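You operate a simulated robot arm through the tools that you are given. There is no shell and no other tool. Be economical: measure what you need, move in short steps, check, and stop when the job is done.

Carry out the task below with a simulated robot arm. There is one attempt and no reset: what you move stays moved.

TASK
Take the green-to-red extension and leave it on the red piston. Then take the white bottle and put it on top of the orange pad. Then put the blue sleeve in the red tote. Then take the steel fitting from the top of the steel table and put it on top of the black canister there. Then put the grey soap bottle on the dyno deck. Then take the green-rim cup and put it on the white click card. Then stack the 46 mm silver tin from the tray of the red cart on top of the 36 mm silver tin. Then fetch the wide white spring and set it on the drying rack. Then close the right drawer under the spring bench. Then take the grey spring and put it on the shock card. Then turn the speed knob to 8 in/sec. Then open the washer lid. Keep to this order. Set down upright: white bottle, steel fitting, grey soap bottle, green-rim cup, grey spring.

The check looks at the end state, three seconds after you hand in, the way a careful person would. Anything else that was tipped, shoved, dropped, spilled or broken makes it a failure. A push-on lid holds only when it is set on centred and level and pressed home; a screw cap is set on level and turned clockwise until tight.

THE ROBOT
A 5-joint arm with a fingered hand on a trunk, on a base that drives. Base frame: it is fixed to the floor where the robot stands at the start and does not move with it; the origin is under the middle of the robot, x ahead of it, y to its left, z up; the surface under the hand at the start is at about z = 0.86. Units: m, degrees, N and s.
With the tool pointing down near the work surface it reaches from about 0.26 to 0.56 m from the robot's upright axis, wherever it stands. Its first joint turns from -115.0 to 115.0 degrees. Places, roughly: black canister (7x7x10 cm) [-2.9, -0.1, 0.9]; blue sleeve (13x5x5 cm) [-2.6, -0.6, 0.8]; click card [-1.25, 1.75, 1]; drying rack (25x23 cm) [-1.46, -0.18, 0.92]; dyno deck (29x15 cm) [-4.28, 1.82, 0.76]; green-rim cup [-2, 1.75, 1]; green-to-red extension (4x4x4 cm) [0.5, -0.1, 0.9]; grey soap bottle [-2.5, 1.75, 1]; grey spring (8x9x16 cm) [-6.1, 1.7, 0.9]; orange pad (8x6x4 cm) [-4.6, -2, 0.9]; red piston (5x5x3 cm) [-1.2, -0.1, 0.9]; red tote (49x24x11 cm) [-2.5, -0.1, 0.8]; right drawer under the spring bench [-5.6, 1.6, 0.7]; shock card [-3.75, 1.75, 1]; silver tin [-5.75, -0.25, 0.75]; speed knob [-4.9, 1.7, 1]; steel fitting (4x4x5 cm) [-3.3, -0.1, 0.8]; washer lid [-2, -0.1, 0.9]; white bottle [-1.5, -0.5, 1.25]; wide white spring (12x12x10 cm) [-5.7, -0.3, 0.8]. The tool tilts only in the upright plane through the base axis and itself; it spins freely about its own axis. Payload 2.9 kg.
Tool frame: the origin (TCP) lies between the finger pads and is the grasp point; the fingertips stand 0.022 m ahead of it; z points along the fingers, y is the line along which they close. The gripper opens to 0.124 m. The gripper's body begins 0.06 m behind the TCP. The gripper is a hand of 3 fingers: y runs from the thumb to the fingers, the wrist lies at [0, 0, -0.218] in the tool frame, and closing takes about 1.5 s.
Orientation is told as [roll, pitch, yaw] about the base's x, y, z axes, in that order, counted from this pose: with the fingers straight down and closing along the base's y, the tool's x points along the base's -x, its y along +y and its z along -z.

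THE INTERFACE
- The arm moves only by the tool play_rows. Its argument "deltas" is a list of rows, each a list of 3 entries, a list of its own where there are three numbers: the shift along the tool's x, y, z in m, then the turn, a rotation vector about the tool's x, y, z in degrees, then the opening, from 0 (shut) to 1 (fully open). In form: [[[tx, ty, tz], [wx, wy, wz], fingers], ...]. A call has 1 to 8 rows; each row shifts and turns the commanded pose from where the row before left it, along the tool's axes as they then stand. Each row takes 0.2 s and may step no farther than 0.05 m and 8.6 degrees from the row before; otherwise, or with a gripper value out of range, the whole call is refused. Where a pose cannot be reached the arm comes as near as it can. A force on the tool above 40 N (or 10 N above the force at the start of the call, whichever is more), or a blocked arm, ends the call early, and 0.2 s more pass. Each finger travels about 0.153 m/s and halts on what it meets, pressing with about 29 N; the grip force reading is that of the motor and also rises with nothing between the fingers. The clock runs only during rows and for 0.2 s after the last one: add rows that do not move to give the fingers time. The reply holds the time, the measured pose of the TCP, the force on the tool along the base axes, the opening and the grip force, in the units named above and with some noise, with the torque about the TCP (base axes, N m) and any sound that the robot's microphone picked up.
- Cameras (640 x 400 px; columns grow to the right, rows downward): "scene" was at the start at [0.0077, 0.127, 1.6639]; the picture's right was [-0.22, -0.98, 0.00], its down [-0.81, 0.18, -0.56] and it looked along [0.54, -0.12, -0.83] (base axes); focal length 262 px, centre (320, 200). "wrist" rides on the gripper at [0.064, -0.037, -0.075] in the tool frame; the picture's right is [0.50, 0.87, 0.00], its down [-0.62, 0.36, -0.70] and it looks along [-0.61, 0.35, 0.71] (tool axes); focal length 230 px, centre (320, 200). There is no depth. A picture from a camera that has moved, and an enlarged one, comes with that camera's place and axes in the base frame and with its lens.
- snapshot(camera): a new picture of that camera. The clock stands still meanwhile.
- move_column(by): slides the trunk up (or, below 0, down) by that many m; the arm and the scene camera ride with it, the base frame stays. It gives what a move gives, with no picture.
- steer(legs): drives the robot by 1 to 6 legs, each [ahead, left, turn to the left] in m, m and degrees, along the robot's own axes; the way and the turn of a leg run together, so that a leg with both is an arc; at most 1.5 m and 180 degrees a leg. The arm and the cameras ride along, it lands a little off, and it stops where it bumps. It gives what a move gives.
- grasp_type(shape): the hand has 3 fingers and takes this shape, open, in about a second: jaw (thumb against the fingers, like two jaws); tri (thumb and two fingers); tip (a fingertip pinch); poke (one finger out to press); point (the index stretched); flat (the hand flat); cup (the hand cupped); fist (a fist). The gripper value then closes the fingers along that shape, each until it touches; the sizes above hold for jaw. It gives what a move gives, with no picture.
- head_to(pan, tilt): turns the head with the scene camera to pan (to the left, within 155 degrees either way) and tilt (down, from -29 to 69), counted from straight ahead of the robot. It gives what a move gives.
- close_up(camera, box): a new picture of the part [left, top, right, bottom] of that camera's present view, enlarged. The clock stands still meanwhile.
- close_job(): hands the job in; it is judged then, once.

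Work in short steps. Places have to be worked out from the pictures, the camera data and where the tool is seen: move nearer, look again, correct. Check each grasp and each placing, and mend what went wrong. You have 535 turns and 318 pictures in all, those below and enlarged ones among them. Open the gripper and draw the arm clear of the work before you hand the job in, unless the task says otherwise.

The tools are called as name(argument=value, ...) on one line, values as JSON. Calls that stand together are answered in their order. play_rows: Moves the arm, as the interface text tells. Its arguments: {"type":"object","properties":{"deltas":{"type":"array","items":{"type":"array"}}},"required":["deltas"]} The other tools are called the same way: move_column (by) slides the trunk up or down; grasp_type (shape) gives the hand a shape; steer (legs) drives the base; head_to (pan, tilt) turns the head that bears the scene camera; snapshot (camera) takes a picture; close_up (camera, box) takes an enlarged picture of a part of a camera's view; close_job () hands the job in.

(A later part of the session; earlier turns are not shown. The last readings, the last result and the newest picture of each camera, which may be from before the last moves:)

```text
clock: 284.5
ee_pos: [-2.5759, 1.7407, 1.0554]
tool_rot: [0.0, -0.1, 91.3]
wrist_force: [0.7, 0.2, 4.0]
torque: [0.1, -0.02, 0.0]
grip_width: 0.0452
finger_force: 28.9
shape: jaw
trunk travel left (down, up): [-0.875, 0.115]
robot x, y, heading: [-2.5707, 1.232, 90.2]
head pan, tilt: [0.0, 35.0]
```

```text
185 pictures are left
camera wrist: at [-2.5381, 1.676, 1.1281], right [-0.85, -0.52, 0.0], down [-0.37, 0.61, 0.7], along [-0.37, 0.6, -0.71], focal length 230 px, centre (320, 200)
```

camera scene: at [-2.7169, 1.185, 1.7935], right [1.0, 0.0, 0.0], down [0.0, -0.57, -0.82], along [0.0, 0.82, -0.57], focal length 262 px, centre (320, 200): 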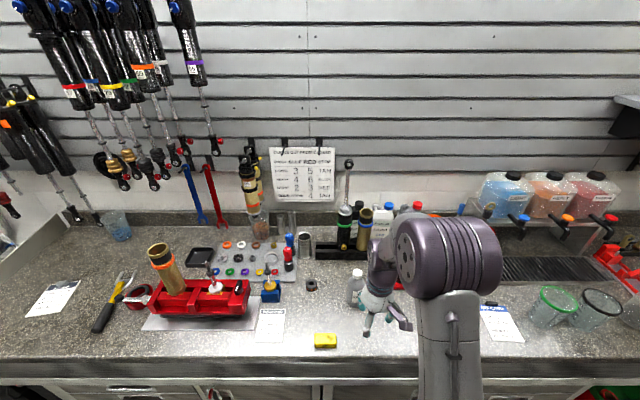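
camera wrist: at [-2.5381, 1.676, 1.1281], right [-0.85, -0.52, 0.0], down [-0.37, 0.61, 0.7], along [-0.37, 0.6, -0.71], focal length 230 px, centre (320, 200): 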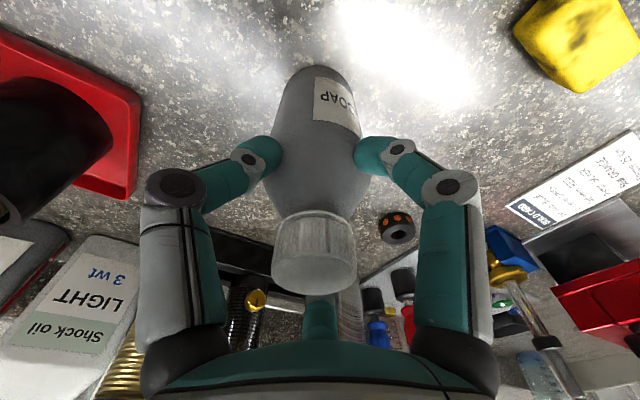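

Gripped. Lift, retract, back off and go west to the dyno.

play_rows(deltas=[[[0, 0, -0.03], [0, 0, 0], 0.2], [[0, 0, -0.05], [0, 0, 0], 0.2], [[0, 0, -0.05], [0, 0, 0], 0.2], [[0.03, 0, -0.03], [0, 0, 0], 0.2], [[0.05, 0, 0], [0, 0, 0], 0.2], [[0.05, 0, 0], [0, 0, 0], 0.2]])

steer(legs=[[-0.5, 0, 0], [0, 1.5, 0], [0, 0.15, 0]])

head_to(pan=0, tilt=45)

snapshot(camera="scene")

snapshot(camera="wrist")

```text
clock: 285.9
ee_pos: [-2.5727, 1.6075, 1.2149]
tool_rot: [0.0, -0.2, 91.4]
wrist_force: [0.4, -0.2, 0.8]
torque: [0.01, 0.0, 0.04]
grip_width: 0.0238
finger_force: 29.4
shape: jaw
trunk travel left (down, up): [-0.875, 0.115]
robot x, y, heading: [-2.5671, 1.2282, 90.1]
head pan, tilt: [0.0, 35.0]
```

```text
clock: 296.8
ee_pos: [-4.2257, 1.1235, 1.214]
tool_rot: [0.0, -0.1, 90.5]
wrist_force: [-0.4, -0.7, 0.3]
torque: [0.0, 0.01, 0.0]
grip_width: 0.0237
finger_force: 29.5
shape: jaw
trunk travel left (down, up): [-0.875, 0.115]
robot x, y, heading: [-4.2311, 0.7428, 89.0]
head pan, tilt: [0.0, 35.0]
```

```text
clock: 297.6
ee_pos: [-4.227, 1.1243, 1.2148]
tool_rot: [0.0, 0.1, 90.6]
wrist_force: [-0.7, 1.0, -0.6]
torque: [0.0, 0.01, 0.0]
grip_width: 0.0236
finger_force: 29.0
shape: jaw
trunk travel left (down, up): [-0.875, 0.115]
robot x, y, heading: [-4.2263, 0.746, 89.2]
head pan, tilt: [0.0, 45.0]
```

```text
184 pictures are left
camera scene: at [-4.377, 0.7645, 1.7786], right [1.0, -0.01, 0.0], down [-0.01, -0.71, -0.71], along [0.01, 0.71, -0.71], focal length 262 px, centre (320, 200)
```

scene: 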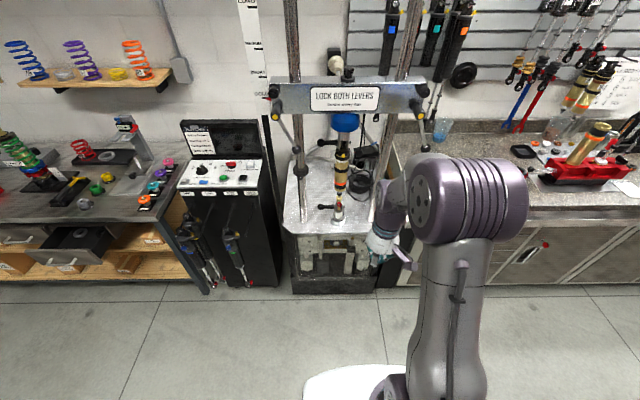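

```text
183 pictures are left
camera wrist: at [-4.191, 1.0588, 1.2873], right [-0.86, -0.51, 0.0], down [-0.36, 0.61, 0.7], along [-0.36, 0.6, -0.71], focal length 230 px, centre (320, 200)
```

wrist: 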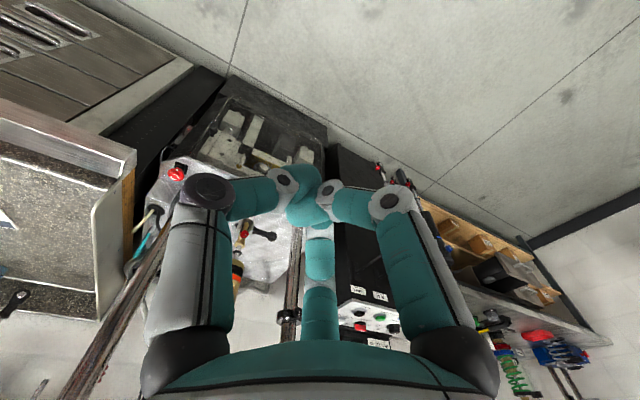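

The hand is empty — the bottle slipped out while lifting. Go back and see how it stands.

steer(legs=[[0, -1.5, 0], [0, -0.12, 0]])

snapshot(camera="scene")

close_up(camera="scene", box=[270, 140, 430, 240])

```text
clock: 305.9
ee_pos: [-2.6018, 1.0972, 1.2143]
tool_rot: [0.0, 0.0, 90.2]
wrist_force: [0.7, 0.1, -0.6]
torque: [0.02, 0.01, 0.02]
grip_width: 0.0235
finger_force: 28.4
shape: jaw
trunk travel left (down, up): [-0.875, 0.115]
robot x, y, heading: [-2.6046, 0.716, 89.1]
head pan, tilt: [0.0, 45.0]
```

```text
182 pictures are left
camera scene: at [-2.7533, 0.7391, 1.7786], right [1.0, -0.02, 0.0], down [-0.01, -0.71, -0.71], along [0.01, 0.71, -0.71], focal length 262 px, centre (320, 200)
```

scene: 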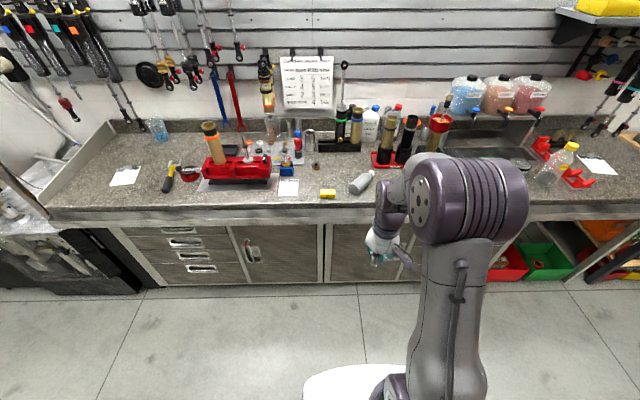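

```text
4.00 times, centred on (350, 190) of scene
camera zoom: at [-2.7533, 0.7391, 1.7786], right [1.0, -0.02, 0.0], down [-0.01, -0.71, -0.71], along [0.01, 0.71, -0.71], focal length 1046 px, centre (200, 240)
```

zoom: 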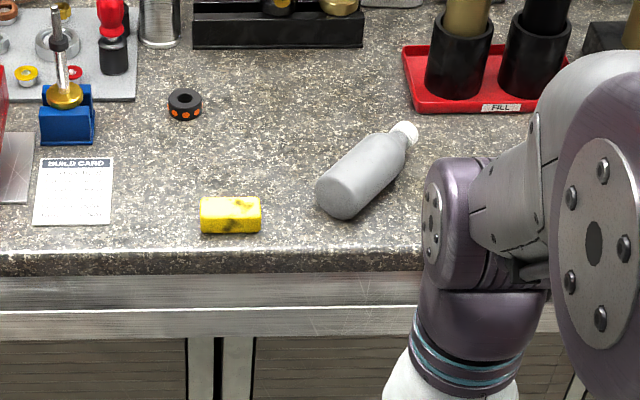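

The bottle tipped onto its side near the bench edge — recoverable. I'll grasp it lying with the arm's plane along its axis (cap outward), then tilting the tool forward brings it upright. Position the base accordingly.

steer(legs=[[0.5, 0.27, 0]])

head_to(pan=-10, tilt=55)

close_up(camera="scene", box=[320, 160, 480, 260])

snapshot(camera="scene")

```text
clock: 309.1
ee_pos: [-2.8573, 1.601, 1.2131]
tool_rot: [0.0, -0.2, 90.1]
wrist_force: [0.4, -0.6, 0.5]
torque: [0.02, -0.02, 0.01]
grip_width: 0.0237
finger_force: 29.1
shape: jaw
trunk travel left (down, up): [-0.875, 0.115]
robot x, y, heading: [-2.868, 1.2182, 88.9]
head pan, tilt: [0.0, 45.0]
```

```text
clock: 309.8
ee_pos: [-2.8575, 1.6014, 1.2129]
tool_rot: [0.1, 0.0, 90.0]
wrist_force: [-1.2, -0.8, -0.4]
torque: [0.0, 0.0, 0.0]
grip_width: 0.0236
finger_force: 29.3
shape: jaw
trunk travel left (down, up): [-0.875, 0.115]
robot x, y, heading: [-2.8604, 1.2191, 88.9]
head pan, tilt: [-10.0, 55.0]
```

```text
4.00 times, centred on (400, 210) of scene
camera zoom: at [-2.9969, 1.2329, 1.7653], right [0.98, -0.19, 0.0], down [-0.16, -0.8, -0.57], along [0.11, 0.56, -0.82], focal length 1046 px, centre (0, 160)
```

zoom: 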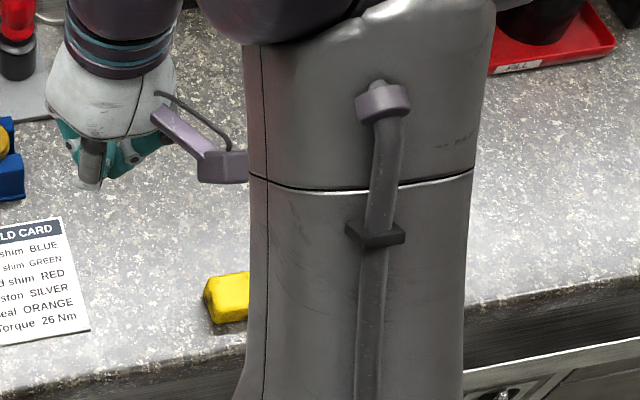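

```text
179 pictures are left
camera scene: at [-2.9969, 1.2329, 1.7653], right [0.98, -0.19, 0.0], down [-0.16, -0.8, -0.57], along [0.11, 0.56, -0.82], focal length 262 px, centre (320, 200)
```

scene: 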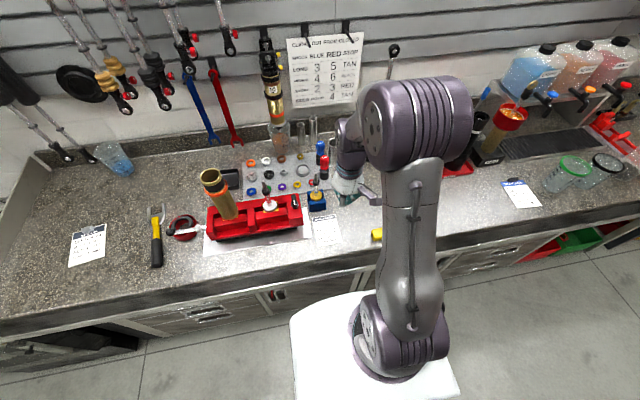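

The arm hides it; swing the arm to azimuth ≈51° and look with the wrist camera.

play_rows(deltas=[[[0.011, -0.041, 0], [0, 0, 0], 0.7], [[0.011, -0.041, 0], [0, 0, 0], 0.7], [[0.011, -0.041, 0], [0, 0, 0], 0.7], [[0.011, -0.041, 0], [0, 0, 0], 0.7], [[0.011, -0.041, 0], [0, 0, 0], 0.7], [[0.011, -0.041, 0], [0, 0, 0], 0.7]])

play_rows(deltas=[[[0, 0, 0], [0, 0, 8], 0.7], [[0, 0, 0], [0, 0, 8], 0.7], [[0, 0, 0], [0, 0, 8], 0.7], [[0, 0, 0], [0, 0, 8], 0.7], [[0, 0, 0], [0, 0, 7], 0.7], [[0, 0, 0], [0, 0, 0], 0.7]])

snapshot(camera="wrist")

snapshot(camera="scene")

```text
clock: 311.2
ee_pos: [-2.6094, 1.5354, 1.2144]
tool_rot: [0.1, 0.0, 90.1]
wrist_force: [0.3, 0.0, 0.0]
torque: [0.01, 0.01, 0.01]
grip_width: 0.0865
finger_force: 0.1
shape: jaw
trunk travel left (down, up): [-0.875, 0.115]
robot x, y, heading: [-2.8613, 1.2213, 89.0]
head pan, tilt: [-10.0, 55.0]
```

```text
clock: 312.6
ee_pos: [-2.6103, 1.5361, 1.2136]
tool_rot: [0.0, -0.1, 51.0]
wrist_force: [0.3, 0.4, -0.9]
torque: [0.0, 0.02, 0.05]
grip_width: 0.0864
finger_force: 0.0
shape: jaw
trunk travel left (down, up): [-0.875, 0.115]
robot x, y, heading: [-2.8632, 1.2205, 88.6]
head pan, tilt: [-10.0, 55.0]
```

```text
178 pictures are left
camera wrist: at [-2.6232, 1.4614, 1.2875], right [-0.99, 0.16, 0.0], down [0.11, 0.7, 0.7], along [0.11, 0.69, -0.71], focal length 230 px, centre (320, 200)
```

wrist: 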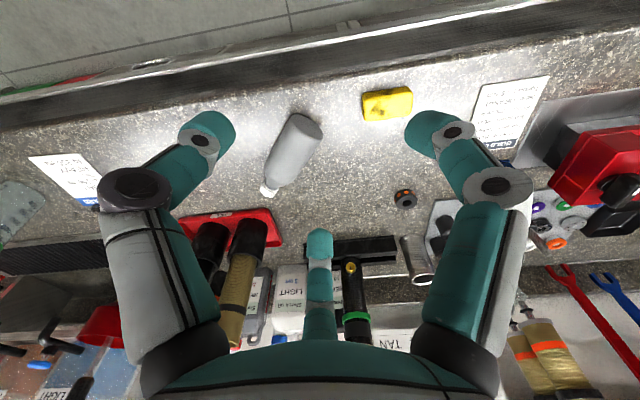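

```text
177 pictures are left
camera scene: at [-2.9966, 1.2324, 1.7653], right [0.98, -0.19, 0.0], down [-0.16, -0.8, -0.57], along [0.11, 0.56, -0.82], focal length 262 px, centre (320, 200)
```

scene: 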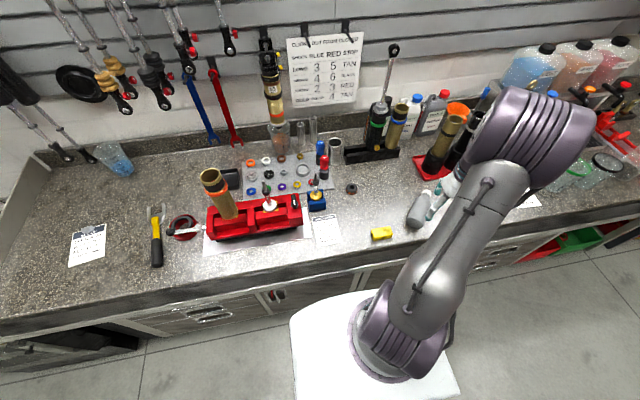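

Bottle axis: base (-2.583,1.605) → cap (-2.492,1.709), 49°. Shift the base slightly so the arm plane lines up with it.

steer(legs=[[0.026, 0.036, 0]])

play_rows(deltas=[[[-0.02, 0, 0.02], [0, 0, 2.3], 0.85], [[-0.03, 0, 0.03], [0, 0, 0], 0.85], [[-0.03, 0, 0.03], [0, 0, 0], 0.85], [[0, 0, 0], [0, 0, 0], 0.85]])

snapshot(camera="wrist")

```text
clock: 313.5
ee_pos: [-2.6439, 1.5601, 1.2133]
tool_rot: [0.1, 0.1, 51.1]
wrist_force: [0.8, -1.6, -0.2]
torque: [-0.03, 0.0, -0.04]
grip_width: 0.0864
finger_force: 0.1
shape: jaw
trunk travel left (down, up): [-0.875, 0.115]
robot x, y, heading: [-2.8966, 1.2497, 88.8]
head pan, tilt: [-10.0, 55.0]
```

```text
clock: 314.5
ee_pos: [-2.5947, 1.6209, 1.1333]
tool_rot: [0.0, -0.1, 48.7]
wrist_force: [0.4, -0.5, 0.7]
torque: [0.01, 0.01, 0.0]
grip_width: 0.1051
finger_force: 0.0
shape: jaw
trunk travel left (down, up): [-0.875, 0.115]
robot x, y, heading: [-2.8995, 1.2491, 88.6]
head pan, tilt: [-10.0, 55.0]
```

```text
176 pictures are left
camera wrist: at [-2.6094, 1.5474, 1.2069], right [-0.98, 0.19, 0.0], down [0.14, 0.7, 0.7], along [0.14, 0.69, -0.71], focal length 230 px, centre (320, 200)
```

wrist: 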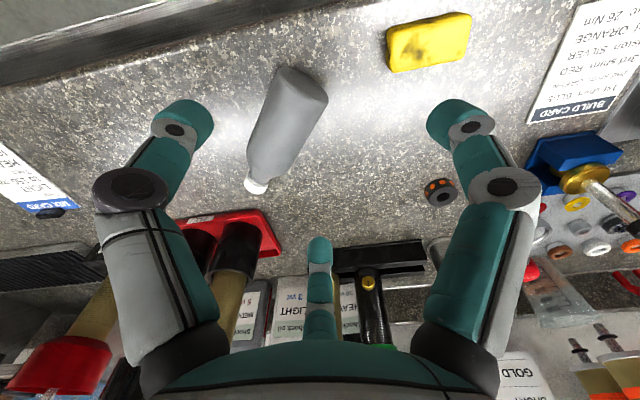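

play_rows(deltas=[[[-0.034, -0.001, 0], [0, 0, 1.2], 0.85], [[-0.03, 0, 0.03], [0, 0, 0], 0.85], [[0, 0, 0.04], [0, 0, 0], 0.85], [[0, 0, 0], [0, 0, 0], 0.85]])

snapshot(camera="wrist")

close_up(camera="scene", box=[370, 150, 530, 250])

```text
clock: 315.5
ee_pos: [-2.5505, 1.6707, 1.0642]
tool_rot: [-0.1, 0.0, 47.6]
wrist_force: [-0.1, -0.4, -0.9]
torque: [0.0, 0.02, -0.01]
grip_width: 0.1052
finger_force: 0.0
shape: jaw
trunk travel left (down, up): [-0.875, 0.115]
robot x, y, heading: [-2.8947, 1.2467, 89.0]
head pan, tilt: [-10.0, 55.0]
```

```text
175 pictures are left
camera wrist: at [-2.5669, 1.5969, 1.1362], right [-0.98, 0.21, 0.0], down [0.15, 0.7, 0.7], along [0.15, 0.69, -0.71], focal length 230 px, centre (320, 200)
```

wrist: 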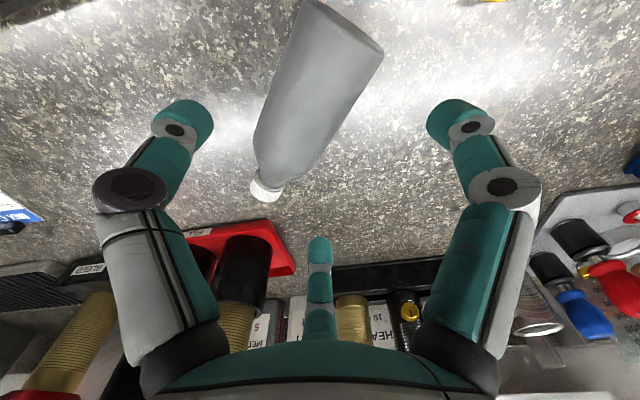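

```text
4.00 times, centred on (450, 200) of scene
camera zoom: at [-3.0317, 1.2585, 1.7653], right [0.98, -0.19, 0.0], down [-0.16, -0.8, -0.57], along [0.11, 0.56, -0.82], focal length 1046 px, centre (-200, 200)
```

zoom: 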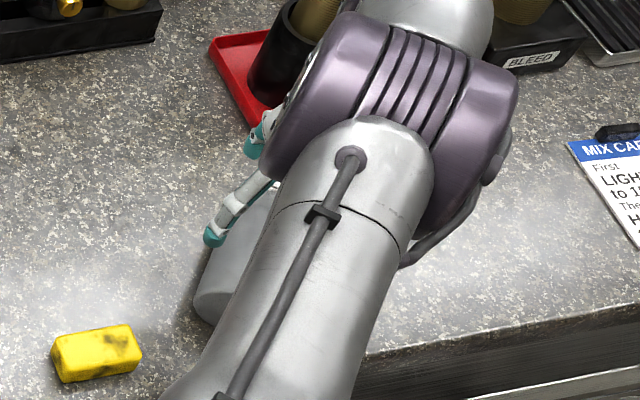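

Alignment is good; small correction and descend to z≈0.997.

play_rows(deltas=[[[-0.003, -0.002, 0.015], [0, 0, -1.5], 0.85], [[0, 0, 0.02], [0, 0, 0], 0.85], [[0, 0, 0.015], [0, 0, 0], 0.85], [[0, 0, 0.01], [0, 0, 0], 0.85], [[0, 0, 0.006], [0, 0, 0], 0.85], [[0, 0, 0], [0, 0, 0], 0.85]])

snapshot(camera="wrist")

```text
clock: 316.9
ee_pos: [-2.5462, 1.6707, 0.9979]
tool_rot: [0.0, -0.1, 49.1]
wrist_force: [0.0, -0.2, -0.3]
torque: [0.0, 0.02, 0.02]
grip_width: 0.1051
finger_force: 0.1
shape: jaw
trunk travel left (down, up): [-0.875, 0.115]
robot x, y, heading: [-2.8975, 1.2487, 88.9]
head pan, tilt: [-10.0, 55.0]
```

```text
173 pictures are left
camera wrist: at [-2.5618, 1.5973, 1.0712], right [-0.98, 0.19, 0.0], down [0.13, 0.7, 0.7], along [0.13, 0.69, -0.71], focal length 230 px, centre (320, 200)
```

wrist: 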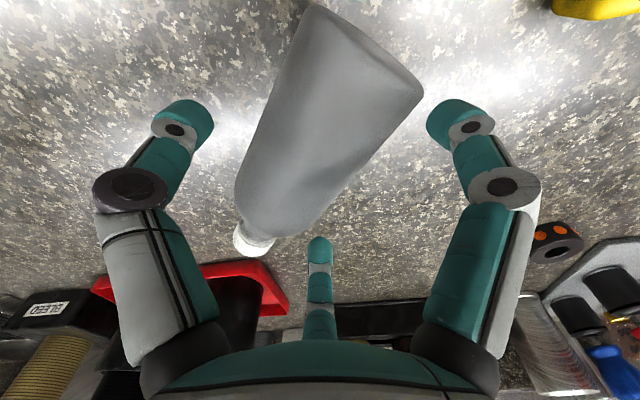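

play_rows(deltas=[[[0, 0, 0.004], [0, 0, 0], 0.75], [[0, 0, 0], [0, 0, 0], 0.6], [[0, 0, 0], [0, 0, 0], 0.45], [[0, 0, 0], [0, 0, 0], 0.3], [[0, 0, 0], [0, 0, 0], 0.15], [[0, 0, 0], [0, 0, 0], 0.15]])

snapshot(camera="wrist")

```text
clock: 318.0
ee_pos: [-2.5446, 1.6715, 1.0016]
tool_rot: [0.0, -1.1, 49.0]
wrist_force: [-0.9, -4.2, 22.0]
torque: [-0.03, 0.09, 0.08]
grip_width: 0.0118
finger_force: 17.9
shape: jaw
trunk travel left (down, up): [-0.875, 0.115]
robot x, y, heading: [-2.8997, 1.251, 88.9]
head pan, tilt: [-10.0, 55.0]
stopped in row 5: the force on the tool passed its limit at 44 N (the readings are from after the stop); the commanded pose is now the measured one
```

```text
172 pictures are left
camera wrist: at [-2.5603, 1.5973, 1.0726], right [-0.98, 0.19, -0.01], down [0.12, 0.69, 0.71], along [0.14, 0.7, -0.7], focal length 230 px, centre (320, 200)
```

wrist: 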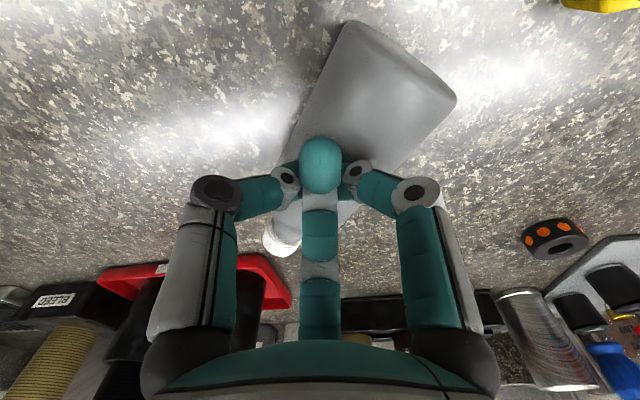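

The fingers closed above the bottle — the bench is lower (≈0.92) than I assumed. Raise, reopen and re-measure.

play_rows(deltas=[[[0, 0, -0.02], [0, 1.1, 0], 0.1], [[0, 0, -0.02], [0, 0, 0], 0.4], [[0, 0, -0.01], [0, 0, 0], 0.85], [[0, 0, 0], [0, 0, 0], 0.85], [[0, 0, 0], [0, 0, 0], 0.85]])

snapshot(camera="wrist")

```text
clock: 319.2
ee_pos: [-2.5446, 1.6742, 1.0489]
tool_rot: [0.0, 0.2, 49.0]
wrist_force: [0.5, 0.3, 0.2]
torque: [0.01, 0.01, -0.02]
grip_width: 0.1054
finger_force: 0.0
shape: jaw
trunk travel left (down, up): [-0.875, 0.115]
robot x, y, heading: [-2.8981, 1.246, 89.0]
head pan, tilt: [-10.0, 55.0]
```

```text
171 pictures are left
camera wrist: at [-2.5588, 1.6005, 1.1217], right [-0.98, 0.19, 0.0], down [0.14, 0.7, 0.7], along [0.13, 0.69, -0.71], focal length 230 px, centre (320, 200)
```

wrist: 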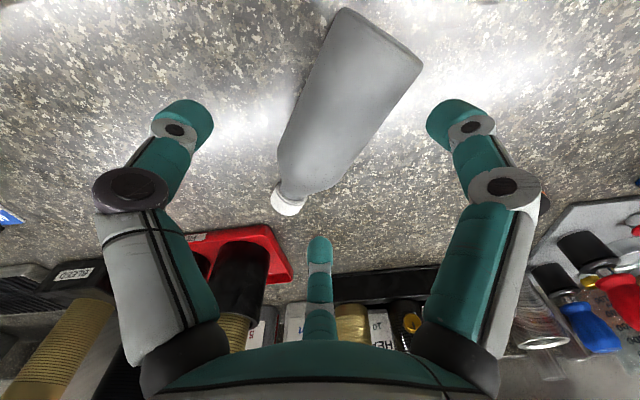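

Bottle now: base (-2.593,1.635) → cap (-2.491,1.773), axis 53.6°, z≈0.95. Move the base 3 cm closer and adjust the hand.

steer(legs=[[0.03, -0.02, 0]])

snapshot(camera="wrist")

```text
clock: 320.1
ee_pos: [-2.5255, 1.7002, 1.0482]
tool_rot: [0.0, 0.1, 49.0]
wrist_force: [1.1, 0.0, 0.1]
torque: [0.0, 0.02, 0.04]
grip_width: 0.1054
finger_force: 0.2
shape: jaw
trunk travel left (down, up): [-0.875, 0.115]
robot x, y, heading: [-2.8791, 1.2753, 89.1]
head pan, tilt: [-10.0, 55.0]
```

```text
170 pictures are left
camera wrist: at [-2.5397, 1.6279, 1.1229], right [-0.98, 0.19, 0.0], down [0.14, 0.7, 0.7], along [0.13, 0.69, -0.71], focal length 230 px, centre (320, 200)
```

wrist: 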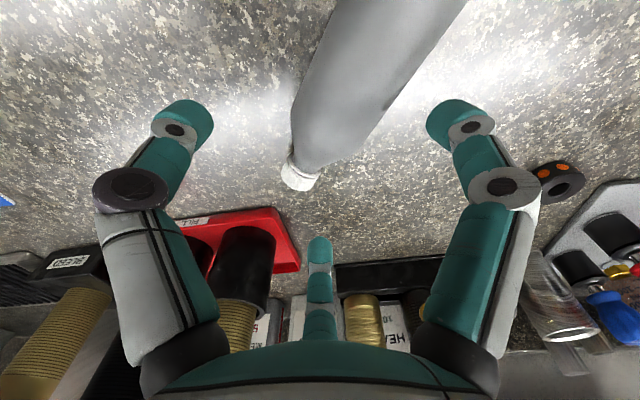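

play_rows(deltas=[[[0.0243, 0.0233, 0], [0, 0, -4.5], 0.85], [[0, 0, 0.02], [0, 0, 0], 0.85], [[0, 0, 0.02], [0, 0, 0], 0.85], [[0, 0, 0.015], [0, 0, 0], 0.85], [[0, 0, 0], [0, 0, 0], 0.85]])

snapshot(camera="wrist")

```text
clock: 321.3
ee_pos: [-2.5571, 1.7009, 0.9927]
tool_rot: [0.1, 0.2, 53.6]
wrist_force: [-0.3, 0.6, -0.6]
torque: [-0.01, -0.03, 0.0]
grip_width: 0.1053
finger_force: 0.1
shape: jaw
trunk travel left (down, up): [-0.875, 0.115]
robot x, y, heading: [-2.8741, 1.2782, 88.8]
head pan, tilt: [-10.0, 55.0]
```

```text
169 pictures are left
camera wrist: at [-2.5661, 1.626, 1.0662], right [-0.99, 0.11, 0.0], down [0.08, 0.71, 0.7], along [0.08, 0.7, -0.71], focal length 230 px, centre (320, 200)
```

wrist: 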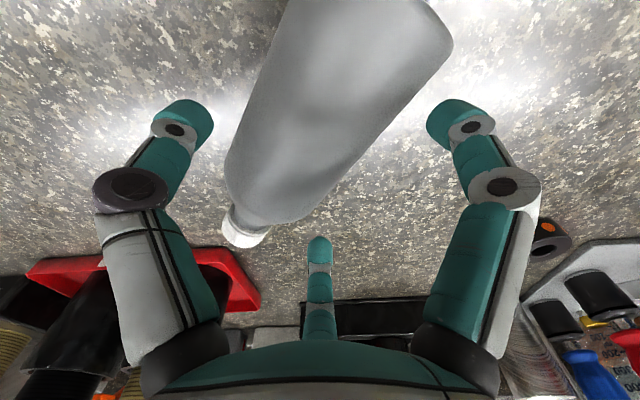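

play_rows(deltas=[[[0, 0, 0.015], [0, 0, 0], 0.85], [[0, 0, 0.012], [0, 0, 0], 0.85], [[0, 0, 0.008], [0, 0, 0], 0.85], [[0, 0, 0], [0, 0, 0], 0.85]])

snapshot(camera="wrist")

```text
clock: 322.3
ee_pos: [-2.5577, 1.6992, 0.9575]
tool_rot: [0.0, 0.2, 53.5]
wrist_force: [0.0, 1.2, -0.2]
torque: [0.0, -0.01, 0.02]
grip_width: 0.1053
finger_force: 0.1
shape: jaw
trunk travel left (down, up): [-0.875, 0.115]
robot x, y, heading: [-2.8771, 1.2747, 88.9]
head pan, tilt: [-10.0, 55.0]
```

```text
168 pictures are left
camera wrist: at [-2.5664, 1.6254, 1.0316], right [-0.99, 0.11, 0.0], down [0.08, 0.71, 0.7], along [0.08, 0.7, -0.71], focal length 230 px, centre (320, 200)
```

wrist: 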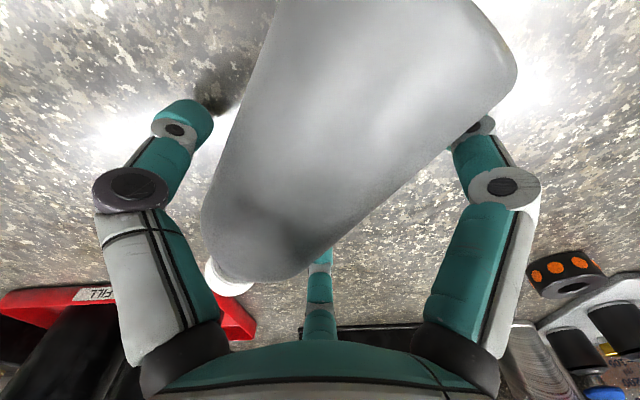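

Fingers straddle it now. Close.

play_rows(deltas=[[[0, 0, 0.003], [0, 0, 0], 0.75], [[0, 0, 0], [0, 0, 0], 0.6], [[0, 0, 0], [0, 0, 0], 0.45], [[0, 0, 0], [0, 0, 0], 0.3], [[0, 0, 0], [0, 0, 0], 0.15], [[0, 0, 0], [0, 0, 0], 0.15], [[0, 0, 0], [0, 0, 0], 0.15]])

snapshot(camera="wrist")

```text
clock: 323.9
ee_pos: [-2.5573, 1.7007, 0.9555]
tool_rot: [0.1, 0.2, 53.7]
wrist_force: [-0.9, 0.1, -3.5]
torque: [0.05, 0.03, -0.03]
grip_width: 0.0627
finger_force: 29.0
shape: jaw
trunk travel left (down, up): [-0.875, 0.115]
robot x, y, heading: [-2.8801, 1.2795, 88.7]
head pan, tilt: [-10.0, 55.0]
```

```text
167 pictures are left
camera wrist: at [-2.5662, 1.6258, 1.0287], right [-0.99, 0.11, 0.0], down [0.08, 0.71, 0.7], along [0.08, 0.7, -0.71], focal length 230 px, centre (320, 200)
```

wrist: 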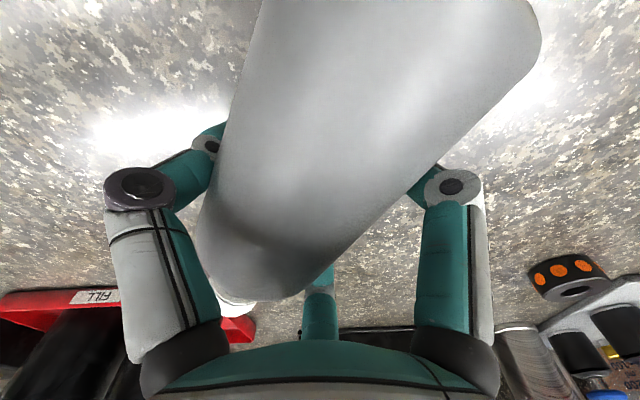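

play_rows(deltas=[[[0, 0, -0.02], [0, 0, 0], 0.15], [[0, 0, -0.03], [0, 0, 0], 0.15], [[0, 0, -0.04], [0, 0, 0], 0.15], [[0, 0, -0.04], [0, 0, 0], 0.15], [[0, 0, -0.04], [0, 0, 0], 0.15], [[0, 0, 0], [0, 0, 0], 0.15]])

snapshot(camera="wrist")

```text
clock: 325.3
ee_pos: [-2.5555, 1.7008, 1.1247]
tool_rot: [0.0, 0.1, 53.6]
wrist_force: [-0.7, -0.4, -3.6]
torque: [0.05, 0.02, -0.02]
grip_width: 0.0624
finger_force: 28.7
shape: jaw
trunk travel left (down, up): [-0.875, 0.115]
robot x, y, heading: [-2.8774, 1.2739, 89.1]
head pan, tilt: [-10.0, 55.0]
```

```text
166 pictures are left
camera wrist: at [-2.565, 1.626, 1.1983], right [-0.99, 0.11, 0.0], down [0.08, 0.71, 0.7], along [0.08, 0.69, -0.71], focal length 230 px, centre (320, 200)
```

wrist: 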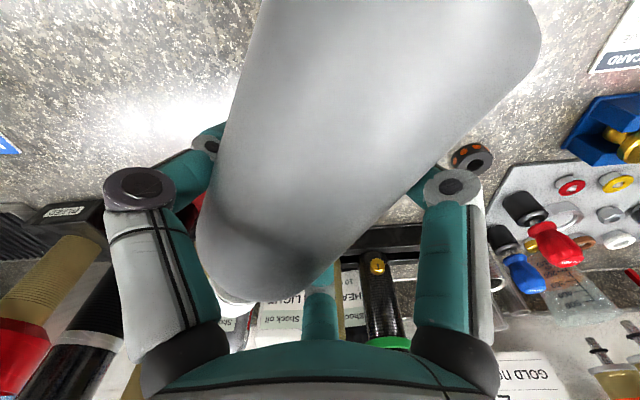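

Held firmly. Retract, swing the arm to the front, and drive to the dyno.

play_rows(deltas=[[[0.03, 0, -0.03], [0, 0, 0], 0.15], [[0.04, 0, -0.02], [0, 0, 0], 0.15], [[0.04, 0, -0.02], [0, 0, 0], 0.15], [[0.02, 0, 0], [0, 0, 0], 0.15]])

steer(legs=[[-0.5, 0, 0], [0, 1.4, 0]])

head_to(pan=0, tilt=45)

snapshot(camera="scene")

```text
clock: 326.3
ee_pos: [-2.6348, 1.5948, 1.1964]
tool_rot: [0.0, 0.2, 53.6]
wrist_force: [0.8, -0.5, -3.1]
torque: [0.07, 0.04, 0.0]
grip_width: 0.0625
finger_force: 28.8
shape: jaw
trunk travel left (down, up): [-0.875, 0.115]
robot x, y, heading: [-2.8759, 1.2752, 88.9]
head pan, tilt: [-10.0, 55.0]
```

```text
clock: 335.8
ee_pos: [-4.0364, 1.1211, 1.1965]
tool_rot: [-0.1, 0.2, 54.3]
wrist_force: [0.1, 0.3, -2.7]
torque: [0.08, -0.03, 0.02]
grip_width: 0.0624
finger_force: 28.8
shape: jaw
trunk travel left (down, up): [-0.875, 0.115]
robot x, y, heading: [-4.2768, 0.8021, 89.5]
head pan, tilt: [-10.0, 55.0]
```

```text
clock: 336.5
ee_pos: [-4.0366, 1.1207, 1.1966]
tool_rot: [0.0, 0.2, 54.3]
wrist_force: [-0.5, 0.2, -2.9]
torque: [0.08, 0.02, 0.01]
grip_width: 0.0623
finger_force: 29.0
shape: jaw
trunk travel left (down, up): [-0.875, 0.115]
robot x, y, heading: [-4.2748, 0.7928, 89.6]
head pan, tilt: [0.0, 45.0]
```

```text
165 pictures are left
camera scene: at [-4.4217, 0.8181, 1.7786], right [1.0, -0.01, 0.0], down [0.0, -0.71, -0.71], along [0.0, 0.71, -0.71], focal length 262 px, centre (320, 200)
```

scene: 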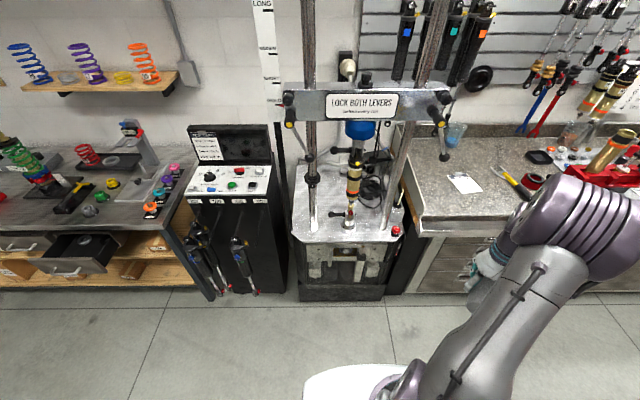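

close_up(camera="scene", box=[265, 150, 425, 250])

```text
4.00 times, centred on (345, 200) of scene
camera zoom: at [-4.4217, 0.8181, 1.7786], right [1.0, -0.01, 0.0], down [0.0, -0.71, -0.71], along [0.0, 0.71, -0.71], focal length 1046 px, centre (220, 200)
```

zoom: 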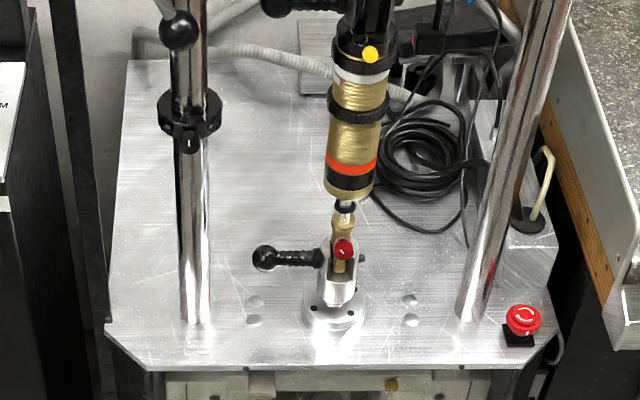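

The dyno deck is behind posts and a shock; I need accurate geometry. Move closer and take another view for triangulation.

steer(legs=[[0.35, 0.0, 0]])

head_to(pan=0, tilt=55)

snapshot(camera="scene")

close_up(camera="scene", box=[240, 100, 480, 250])

```text
clock: 338.7
ee_pos: [-4.0338, 1.4702, 1.1959]
tool_rot: [0.0, 0.2, 54.4]
wrist_force: [-0.8, -0.2, -3.4]
torque: [0.04, 0.02, 0.0]
grip_width: 0.0625
finger_force: 28.9
shape: jaw
trunk travel left (down, up): [-0.875, 0.115]
robot x, y, heading: [-4.2702, 1.1502, 89.5]
head pan, tilt: [0.0, 45.0]
```

```text
clock: 339.5
ee_pos: [-4.0332, 1.4716, 1.1969]
tool_rot: [0.0, 0.2, 54.3]
wrist_force: [-0.2, 0.8, -3.4]
torque: [0.08, 0.01, 0.02]
grip_width: 0.0626
finger_force: 28.8
shape: jaw
trunk travel left (down, up): [-0.875, 0.115]
robot x, y, heading: [-4.2756, 1.1526, 89.6]
head pan, tilt: [0.0, 55.0]
```

```text
163 pictures are left
camera scene: at [-4.4193, 1.1608, 1.7653], right [1.0, -0.01, 0.0], down [-0.01, -0.82, -0.57], along [0.0, 0.57, -0.82], focal length 262 px, centre (320, 200)
```

scene: 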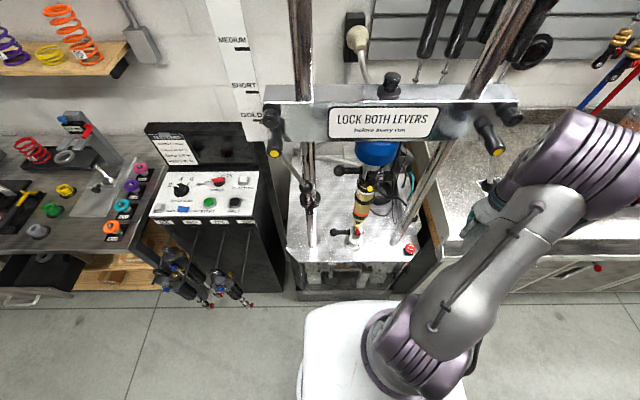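

```text
2.67 times, centred on (360, 175) of scene
camera zoom: at [-4.4193, 1.1608, 1.7653], right [1.0, -0.01, 0.0], down [-0.01, -0.82, -0.57], along [0.0, 0.57, -0.82], focal length 698 px, centre (213, 267)
```

zoom: 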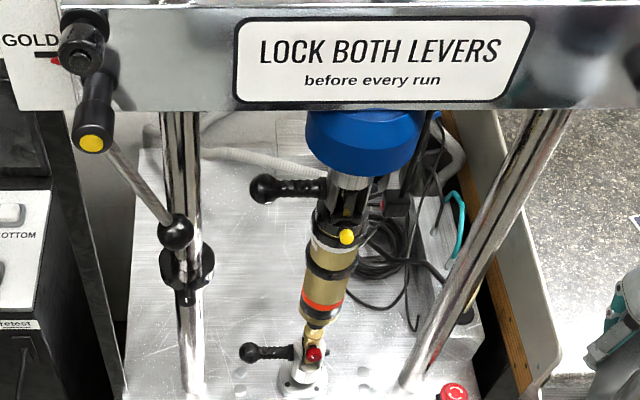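

Triangulation gives the deck at z=0.76, posts at y=1.626, with free deck behind them; right gap (between shock and right post) is ≈12 cm wide, centred x≈-4.19. Plan: hold the bottle upright with the tool horizontal at low height and insert it through that gap. First back off and bring the arm straight ahead.

steer(legs=[[-0.3, -0.075, 0.4]])

play_rows(deltas=[[[-0.02, 0.04, 0], [0, 0, -6], 0.15], [[-0.02, 0.04, 0], [0, 0, -6], 0.15], [[-0.01, 0.04, 0], [0, 0, -6], 0.15], [[0, 0.04, 0], [0, 0, -6], 0.15], [[0, 0.04, 0], [0, 0, -6], 0.15], [[0, 0.035, 0], [0, 0, -5.5], 0.15]])

```text
clock: 341.6
ee_pos: [-3.9611, 1.1699, 1.196]
tool_rot: [0.0, 0.1, 54.3]
wrist_force: [0.4, -0.6, -2.3]
torque: [0.01, 0.04, -0.04]
grip_width: 0.0623
finger_force: 28.7
shape: jaw
trunk travel left (down, up): [-0.875, 0.115]
robot x, y, heading: [-4.1971, 0.8452, 89.9]
head pan, tilt: [0.0, 55.0]
```

```text
clock: 343.0
ee_pos: [-4.1536, 1.2938, 1.1951]
tool_rot: [0.0, 0.2, 90.1]
wrist_force: [-0.4, 0.1, -2.9]
torque: [0.01, 0.04, -0.01]
grip_width: 0.0624
finger_force: 28.7
shape: jaw
trunk travel left (down, up): [-0.875, 0.115]
robot x, y, heading: [-4.2012, 0.845, 89.7]
head pan, tilt: [0.0, 55.0]
```

play_rows(deltas=[[[0, 0.047, 0], [0, 0, 0], 0.15], [[0, 0, 0], [0, -8.5, 0], 0.15], [[0, 0, 0], [0, -8.5, 0], 0.15], [[0, 0, 0], [0, -8.5, 0], 0.15], [[0, 0, 0], [0, -8.5, 0], 0.15], [[0, 0, 0], [0, -8.5, 0], 0.15], [[0, 0, 0], [0, -8.5, 0], 0.15]])

play_rows(deltas=[[[0, 0, 0], [0, -8.5, 0], 0.15], [[0, 0, 0], [0, -8.5, 0], 0.15], [[0, 0, 0], [0, -8.5, 0], 0.15], [[0, 0, 0], [0, -8.5, 0], 0.15], [[0, 0, 0], [0, 0, 0], 0.15]])

head_to(pan=0, tilt=45)

snapshot(camera="scene")

snapshot(camera="wrist")

```text
clock: 344.6
ee_pos: [-4.1997, 1.2989, 1.1961]
tool_rot: [0.1, -50.7, 89.8]
wrist_force: [0.2, 0.5, -3.2]
torque: [0.01, 0.04, 0.02]
grip_width: 0.0618
finger_force: 28.8
shape: jaw
out of reach, approached as far as the arm can: row 7
trunk travel left (down, up): [-0.875, 0.115]
robot x, y, heading: [-4.199, 0.844, 89.6]
head pan, tilt: [0.0, 55.0]
```

```text
clock: 345.8
ee_pos: [-4.1993, 1.3227, 1.193]
tool_rot: [1.4, -84.9, 88.7]
wrist_force: [-0.1, -0.3, -4.0]
torque: [0.04, 0.06, 0.01]
grip_width: 0.0621
finger_force: 29.4
shape: jaw
out of reach, approached as far as the arm can: row 1, 2
trunk travel left (down, up): [-0.875, 0.115]
robot x, y, heading: [-4.2012, 0.8447, 89.5]
head pan, tilt: [0.0, 55.0]
```

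```text
clock: 346.5
ee_pos: [-4.1996, 1.3223, 1.1927]
tool_rot: [1.3, -84.8, 88.5]
wrist_force: [-0.1, 0.1, -3.9]
torque: [0.06, 0.04, 0.0]
grip_width: 0.062
finger_force: 28.8
shape: jaw
trunk travel left (down, up): [-0.875, 0.115]
robot x, y, heading: [-4.1989, 0.8456, 89.6]
head pan, tilt: [0.0, 45.0]
```

```text
161 pictures are left
camera scene: at [-4.3464, 0.8666, 1.7786], right [1.0, -0.01, 0.0], down [0.0, -0.71, -0.71], along [0.0, 0.71, -0.71], focal length 262 px, centre (320, 200)
```

scene: 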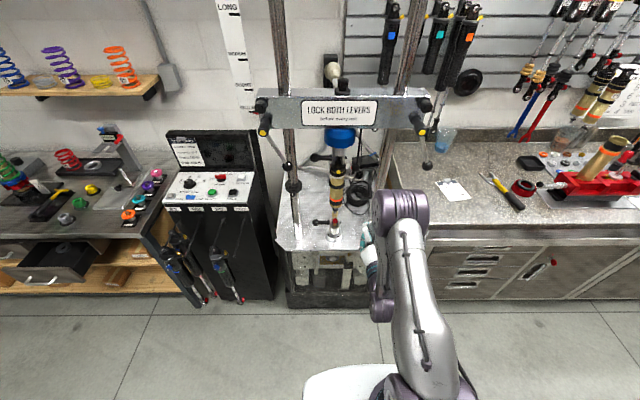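

```text
160 pictures are left
camera wrist: at [-4.1634, 1.2409, 1.133], right [-0.87, -0.04, -0.5], down [-0.36, -0.64, 0.68], along [-0.35, 0.76, 0.54], focal length 230 px, centre (320, 200)
```

wrist: 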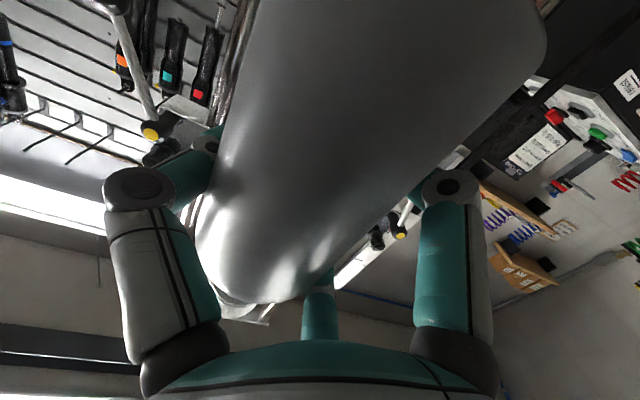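

Bottle is upright in the hand. Level the last 5° and lower the column 0.34 m (bottle bottom ≈ 2 cm above the deck height), still in front of the dyno.

play_rows(deltas=[[[0, 0, 0], [0, -5, 0], 0.15], [[0, 0, 0], [0, 0, 0], 0.15]])

move_column(by=-0.33)

head_to(pan=0, tilt=30)

snapshot(camera="scene")

close_up(camera="scene", box=[260, 140, 420, 240])

```text
clock: 347.1
ee_pos: [-4.2002, 1.3409, 1.1969]
tool_rot: [25.6, -89.7, 64.2]
wrist_force: [0.1, -0.3, -2.8]
torque: [0.0, 0.05, 0.02]
grip_width: 0.0617
finger_force: 28.9
shape: jaw
out of reach, approached as far as the arm can: row 1
trunk travel left (down, up): [-0.875, 0.115]
robot x, y, heading: [-4.1995, 0.8424, 89.9]
head pan, tilt: [0.0, 45.0]
```

```text
clock: 350.3
ee_pos: [-4.1995, 1.3412, 0.8693]
tool_rot: [22.3, -89.6, 67.7]
wrist_force: [0.5, -0.6, -4.3]
torque: [0.02, 0.05, 0.03]
grip_width: 0.0616
finger_force: 29.5
shape: jaw
trunk travel left (down, up): [-0.545, 0.445]
robot x, y, heading: [-4.2019, 0.8428, 89.9]
head pan, tilt: [0.0, 45.0]
```

```text
clock: 351.1
ee_pos: [-4.1986, 1.3402, 0.8677]
tool_rot: [22.1, -89.7, 67.9]
wrist_force: [0.6, 0.3, -2.5]
torque: [0.03, 0.07, -0.02]
grip_width: 0.0619
finger_force: 28.8
shape: jaw
trunk travel left (down, up): [-0.545, 0.445]
robot x, y, heading: [-4.1965, 0.8482, 90.0]
head pan, tilt: [0.0, 30.0]
```

```text
159 pictures are left
camera scene: at [-4.3464, 0.8757, 1.4712], right [1.0, -0.01, 0.0], down [0.0, -0.5, -0.87], along [0.0, 0.87, -0.5], focal length 262 px, centre (320, 200)
```

scene: 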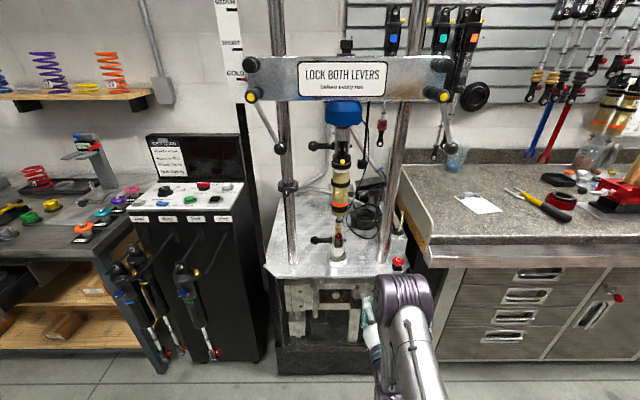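

```text
4.00 times, centred on (340, 190) of scene
camera zoom: at [-4.3464, 0.8757, 1.4712], right [1.0, -0.01, 0.0], down [0.0, -0.5, -0.87], along [0.0, 0.87, -0.5], focal length 1046 px, centre (240, 240)
```

zoom: 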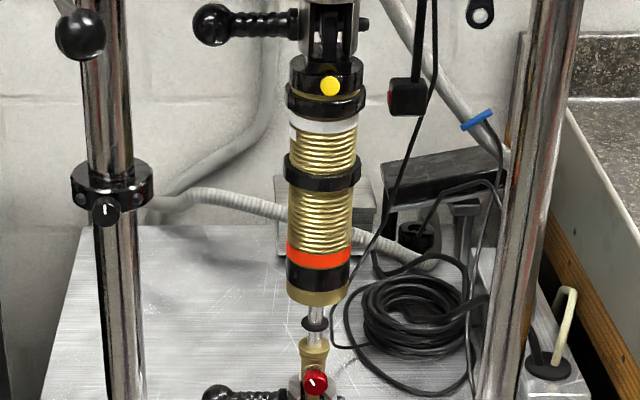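

The cable coil blocks part of the right-hand area, but (-4.215,1.765) is free. Approach at azimuth 100° through the gap. Shift right, turn 10°, then drive ahead to a staging point just before the posts.

steer(legs=[[0, -0.142, 0], [0, 0, 10]])

```text
clock: 353.1
ee_pos: [-4.1416, 1.332, 0.8674]
tool_rot: [20.3, -89.7, 79.7]
wrist_force: [-0.3, -0.3, -2.9]
torque: [0.05, 0.07, -0.01]
grip_width: 0.0617
finger_force: 28.9
shape: jaw
trunk travel left (down, up): [-0.545, 0.445]
robot x, y, heading: [-4.0539, 0.8469, 99.9]
head pan, tilt: [0.0, 30.0]
```

steer(legs=[[0.2, 0, 0]])

snapshot(camera="scene")

snapshot(camera="wrist")

```text
clock: 354.7
ee_pos: [-4.179, 1.5308, 0.8667]
tool_rot: [18.9, -89.6, 81.1]
wrist_force: [0.0, -0.1, -2.7]
torque: [0.05, 0.07, 0.02]
grip_width: 0.0616
finger_force: 29.5
shape: jaw
trunk travel left (down, up): [-0.545, 0.445]
robot x, y, heading: [-4.0932, 1.0455, 99.8]
head pan, tilt: [0.0, 30.0]
```

```text
157 pictures are left
camera scene: at [-4.2416, 1.0481, 1.4712], right [0.99, 0.17, 0.0], down [0.09, -0.49, -0.87], along [-0.15, 0.85, -0.5], focal length 262 px, centre (320, 200)
```

scene: 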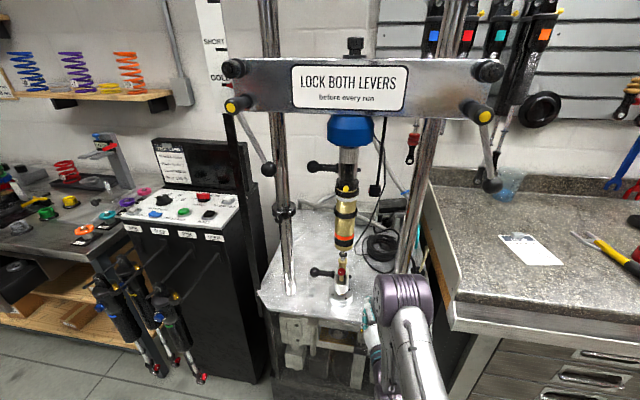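

```text
156 pictures are left
camera wrist: at [-4.1295, 1.4621, 0.8014], right [-0.85, -0.16, -0.5], down [-0.23, -0.75, 0.62], along [-0.47, 0.64, 0.6], focal length 230 px, centre (320, 200)
```

wrist: 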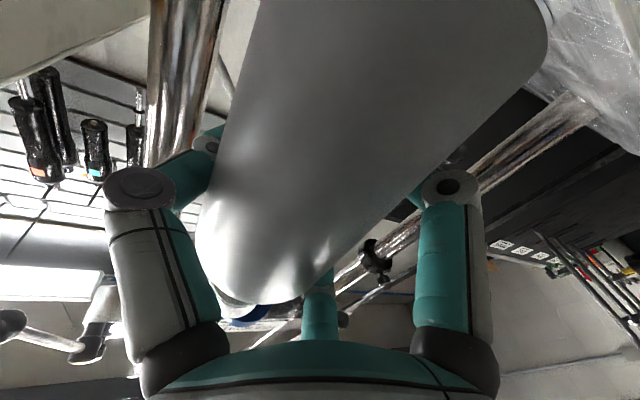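

close_up(camera="scene", box=[300, 230, 460, 330])

head_to(pan=-20, tilt=40)

snapshot(camera="scene")

```text
4.00 times, centred on (380, 280) of scene
camera zoom: at [-4.2416, 1.0481, 1.4712], right [0.99, 0.17, 0.0], down [0.09, -0.49, -0.87], along [-0.15, 0.85, -0.5], focal length 1046 px, centre (80, -120)
```

zoom: 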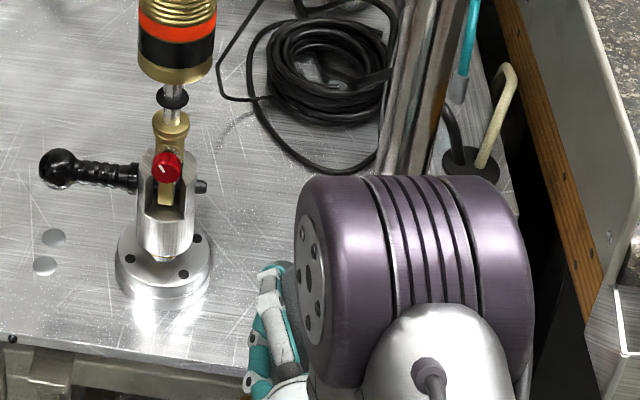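

```text
clock: 355.6
ee_pos: [-4.1792, 1.5313, 0.8673]
tool_rot: [21.3, -89.8, 78.7]
wrist_force: [-0.2, 0.1, -3.6]
torque: [0.06, 0.04, 0.01]
grip_width: 0.0616
finger_force: 29.3
shape: jaw
trunk travel left (down, up): [-0.545, 0.445]
robot x, y, heading: [-4.0935, 1.0445, 100.1]
head pan, tilt: [-20.0, 40.0]
```

```text
154 pictures are left
camera scene: at [-4.211, 1.0416, 1.456], right [0.98, -0.18, 0.0], down [-0.11, -0.63, -0.77], along [0.13, 0.75, -0.64], focal length 262 px, centre (320, 200)
```

scene: 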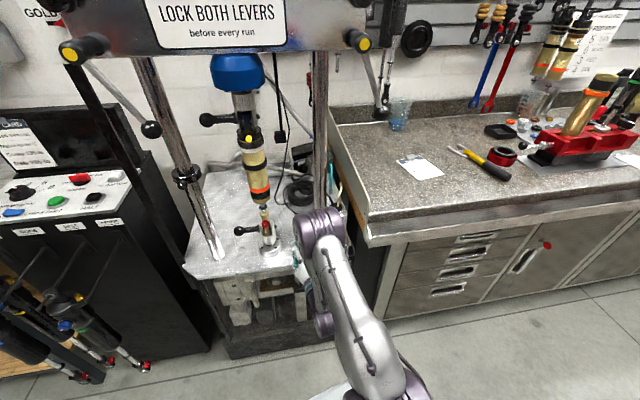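

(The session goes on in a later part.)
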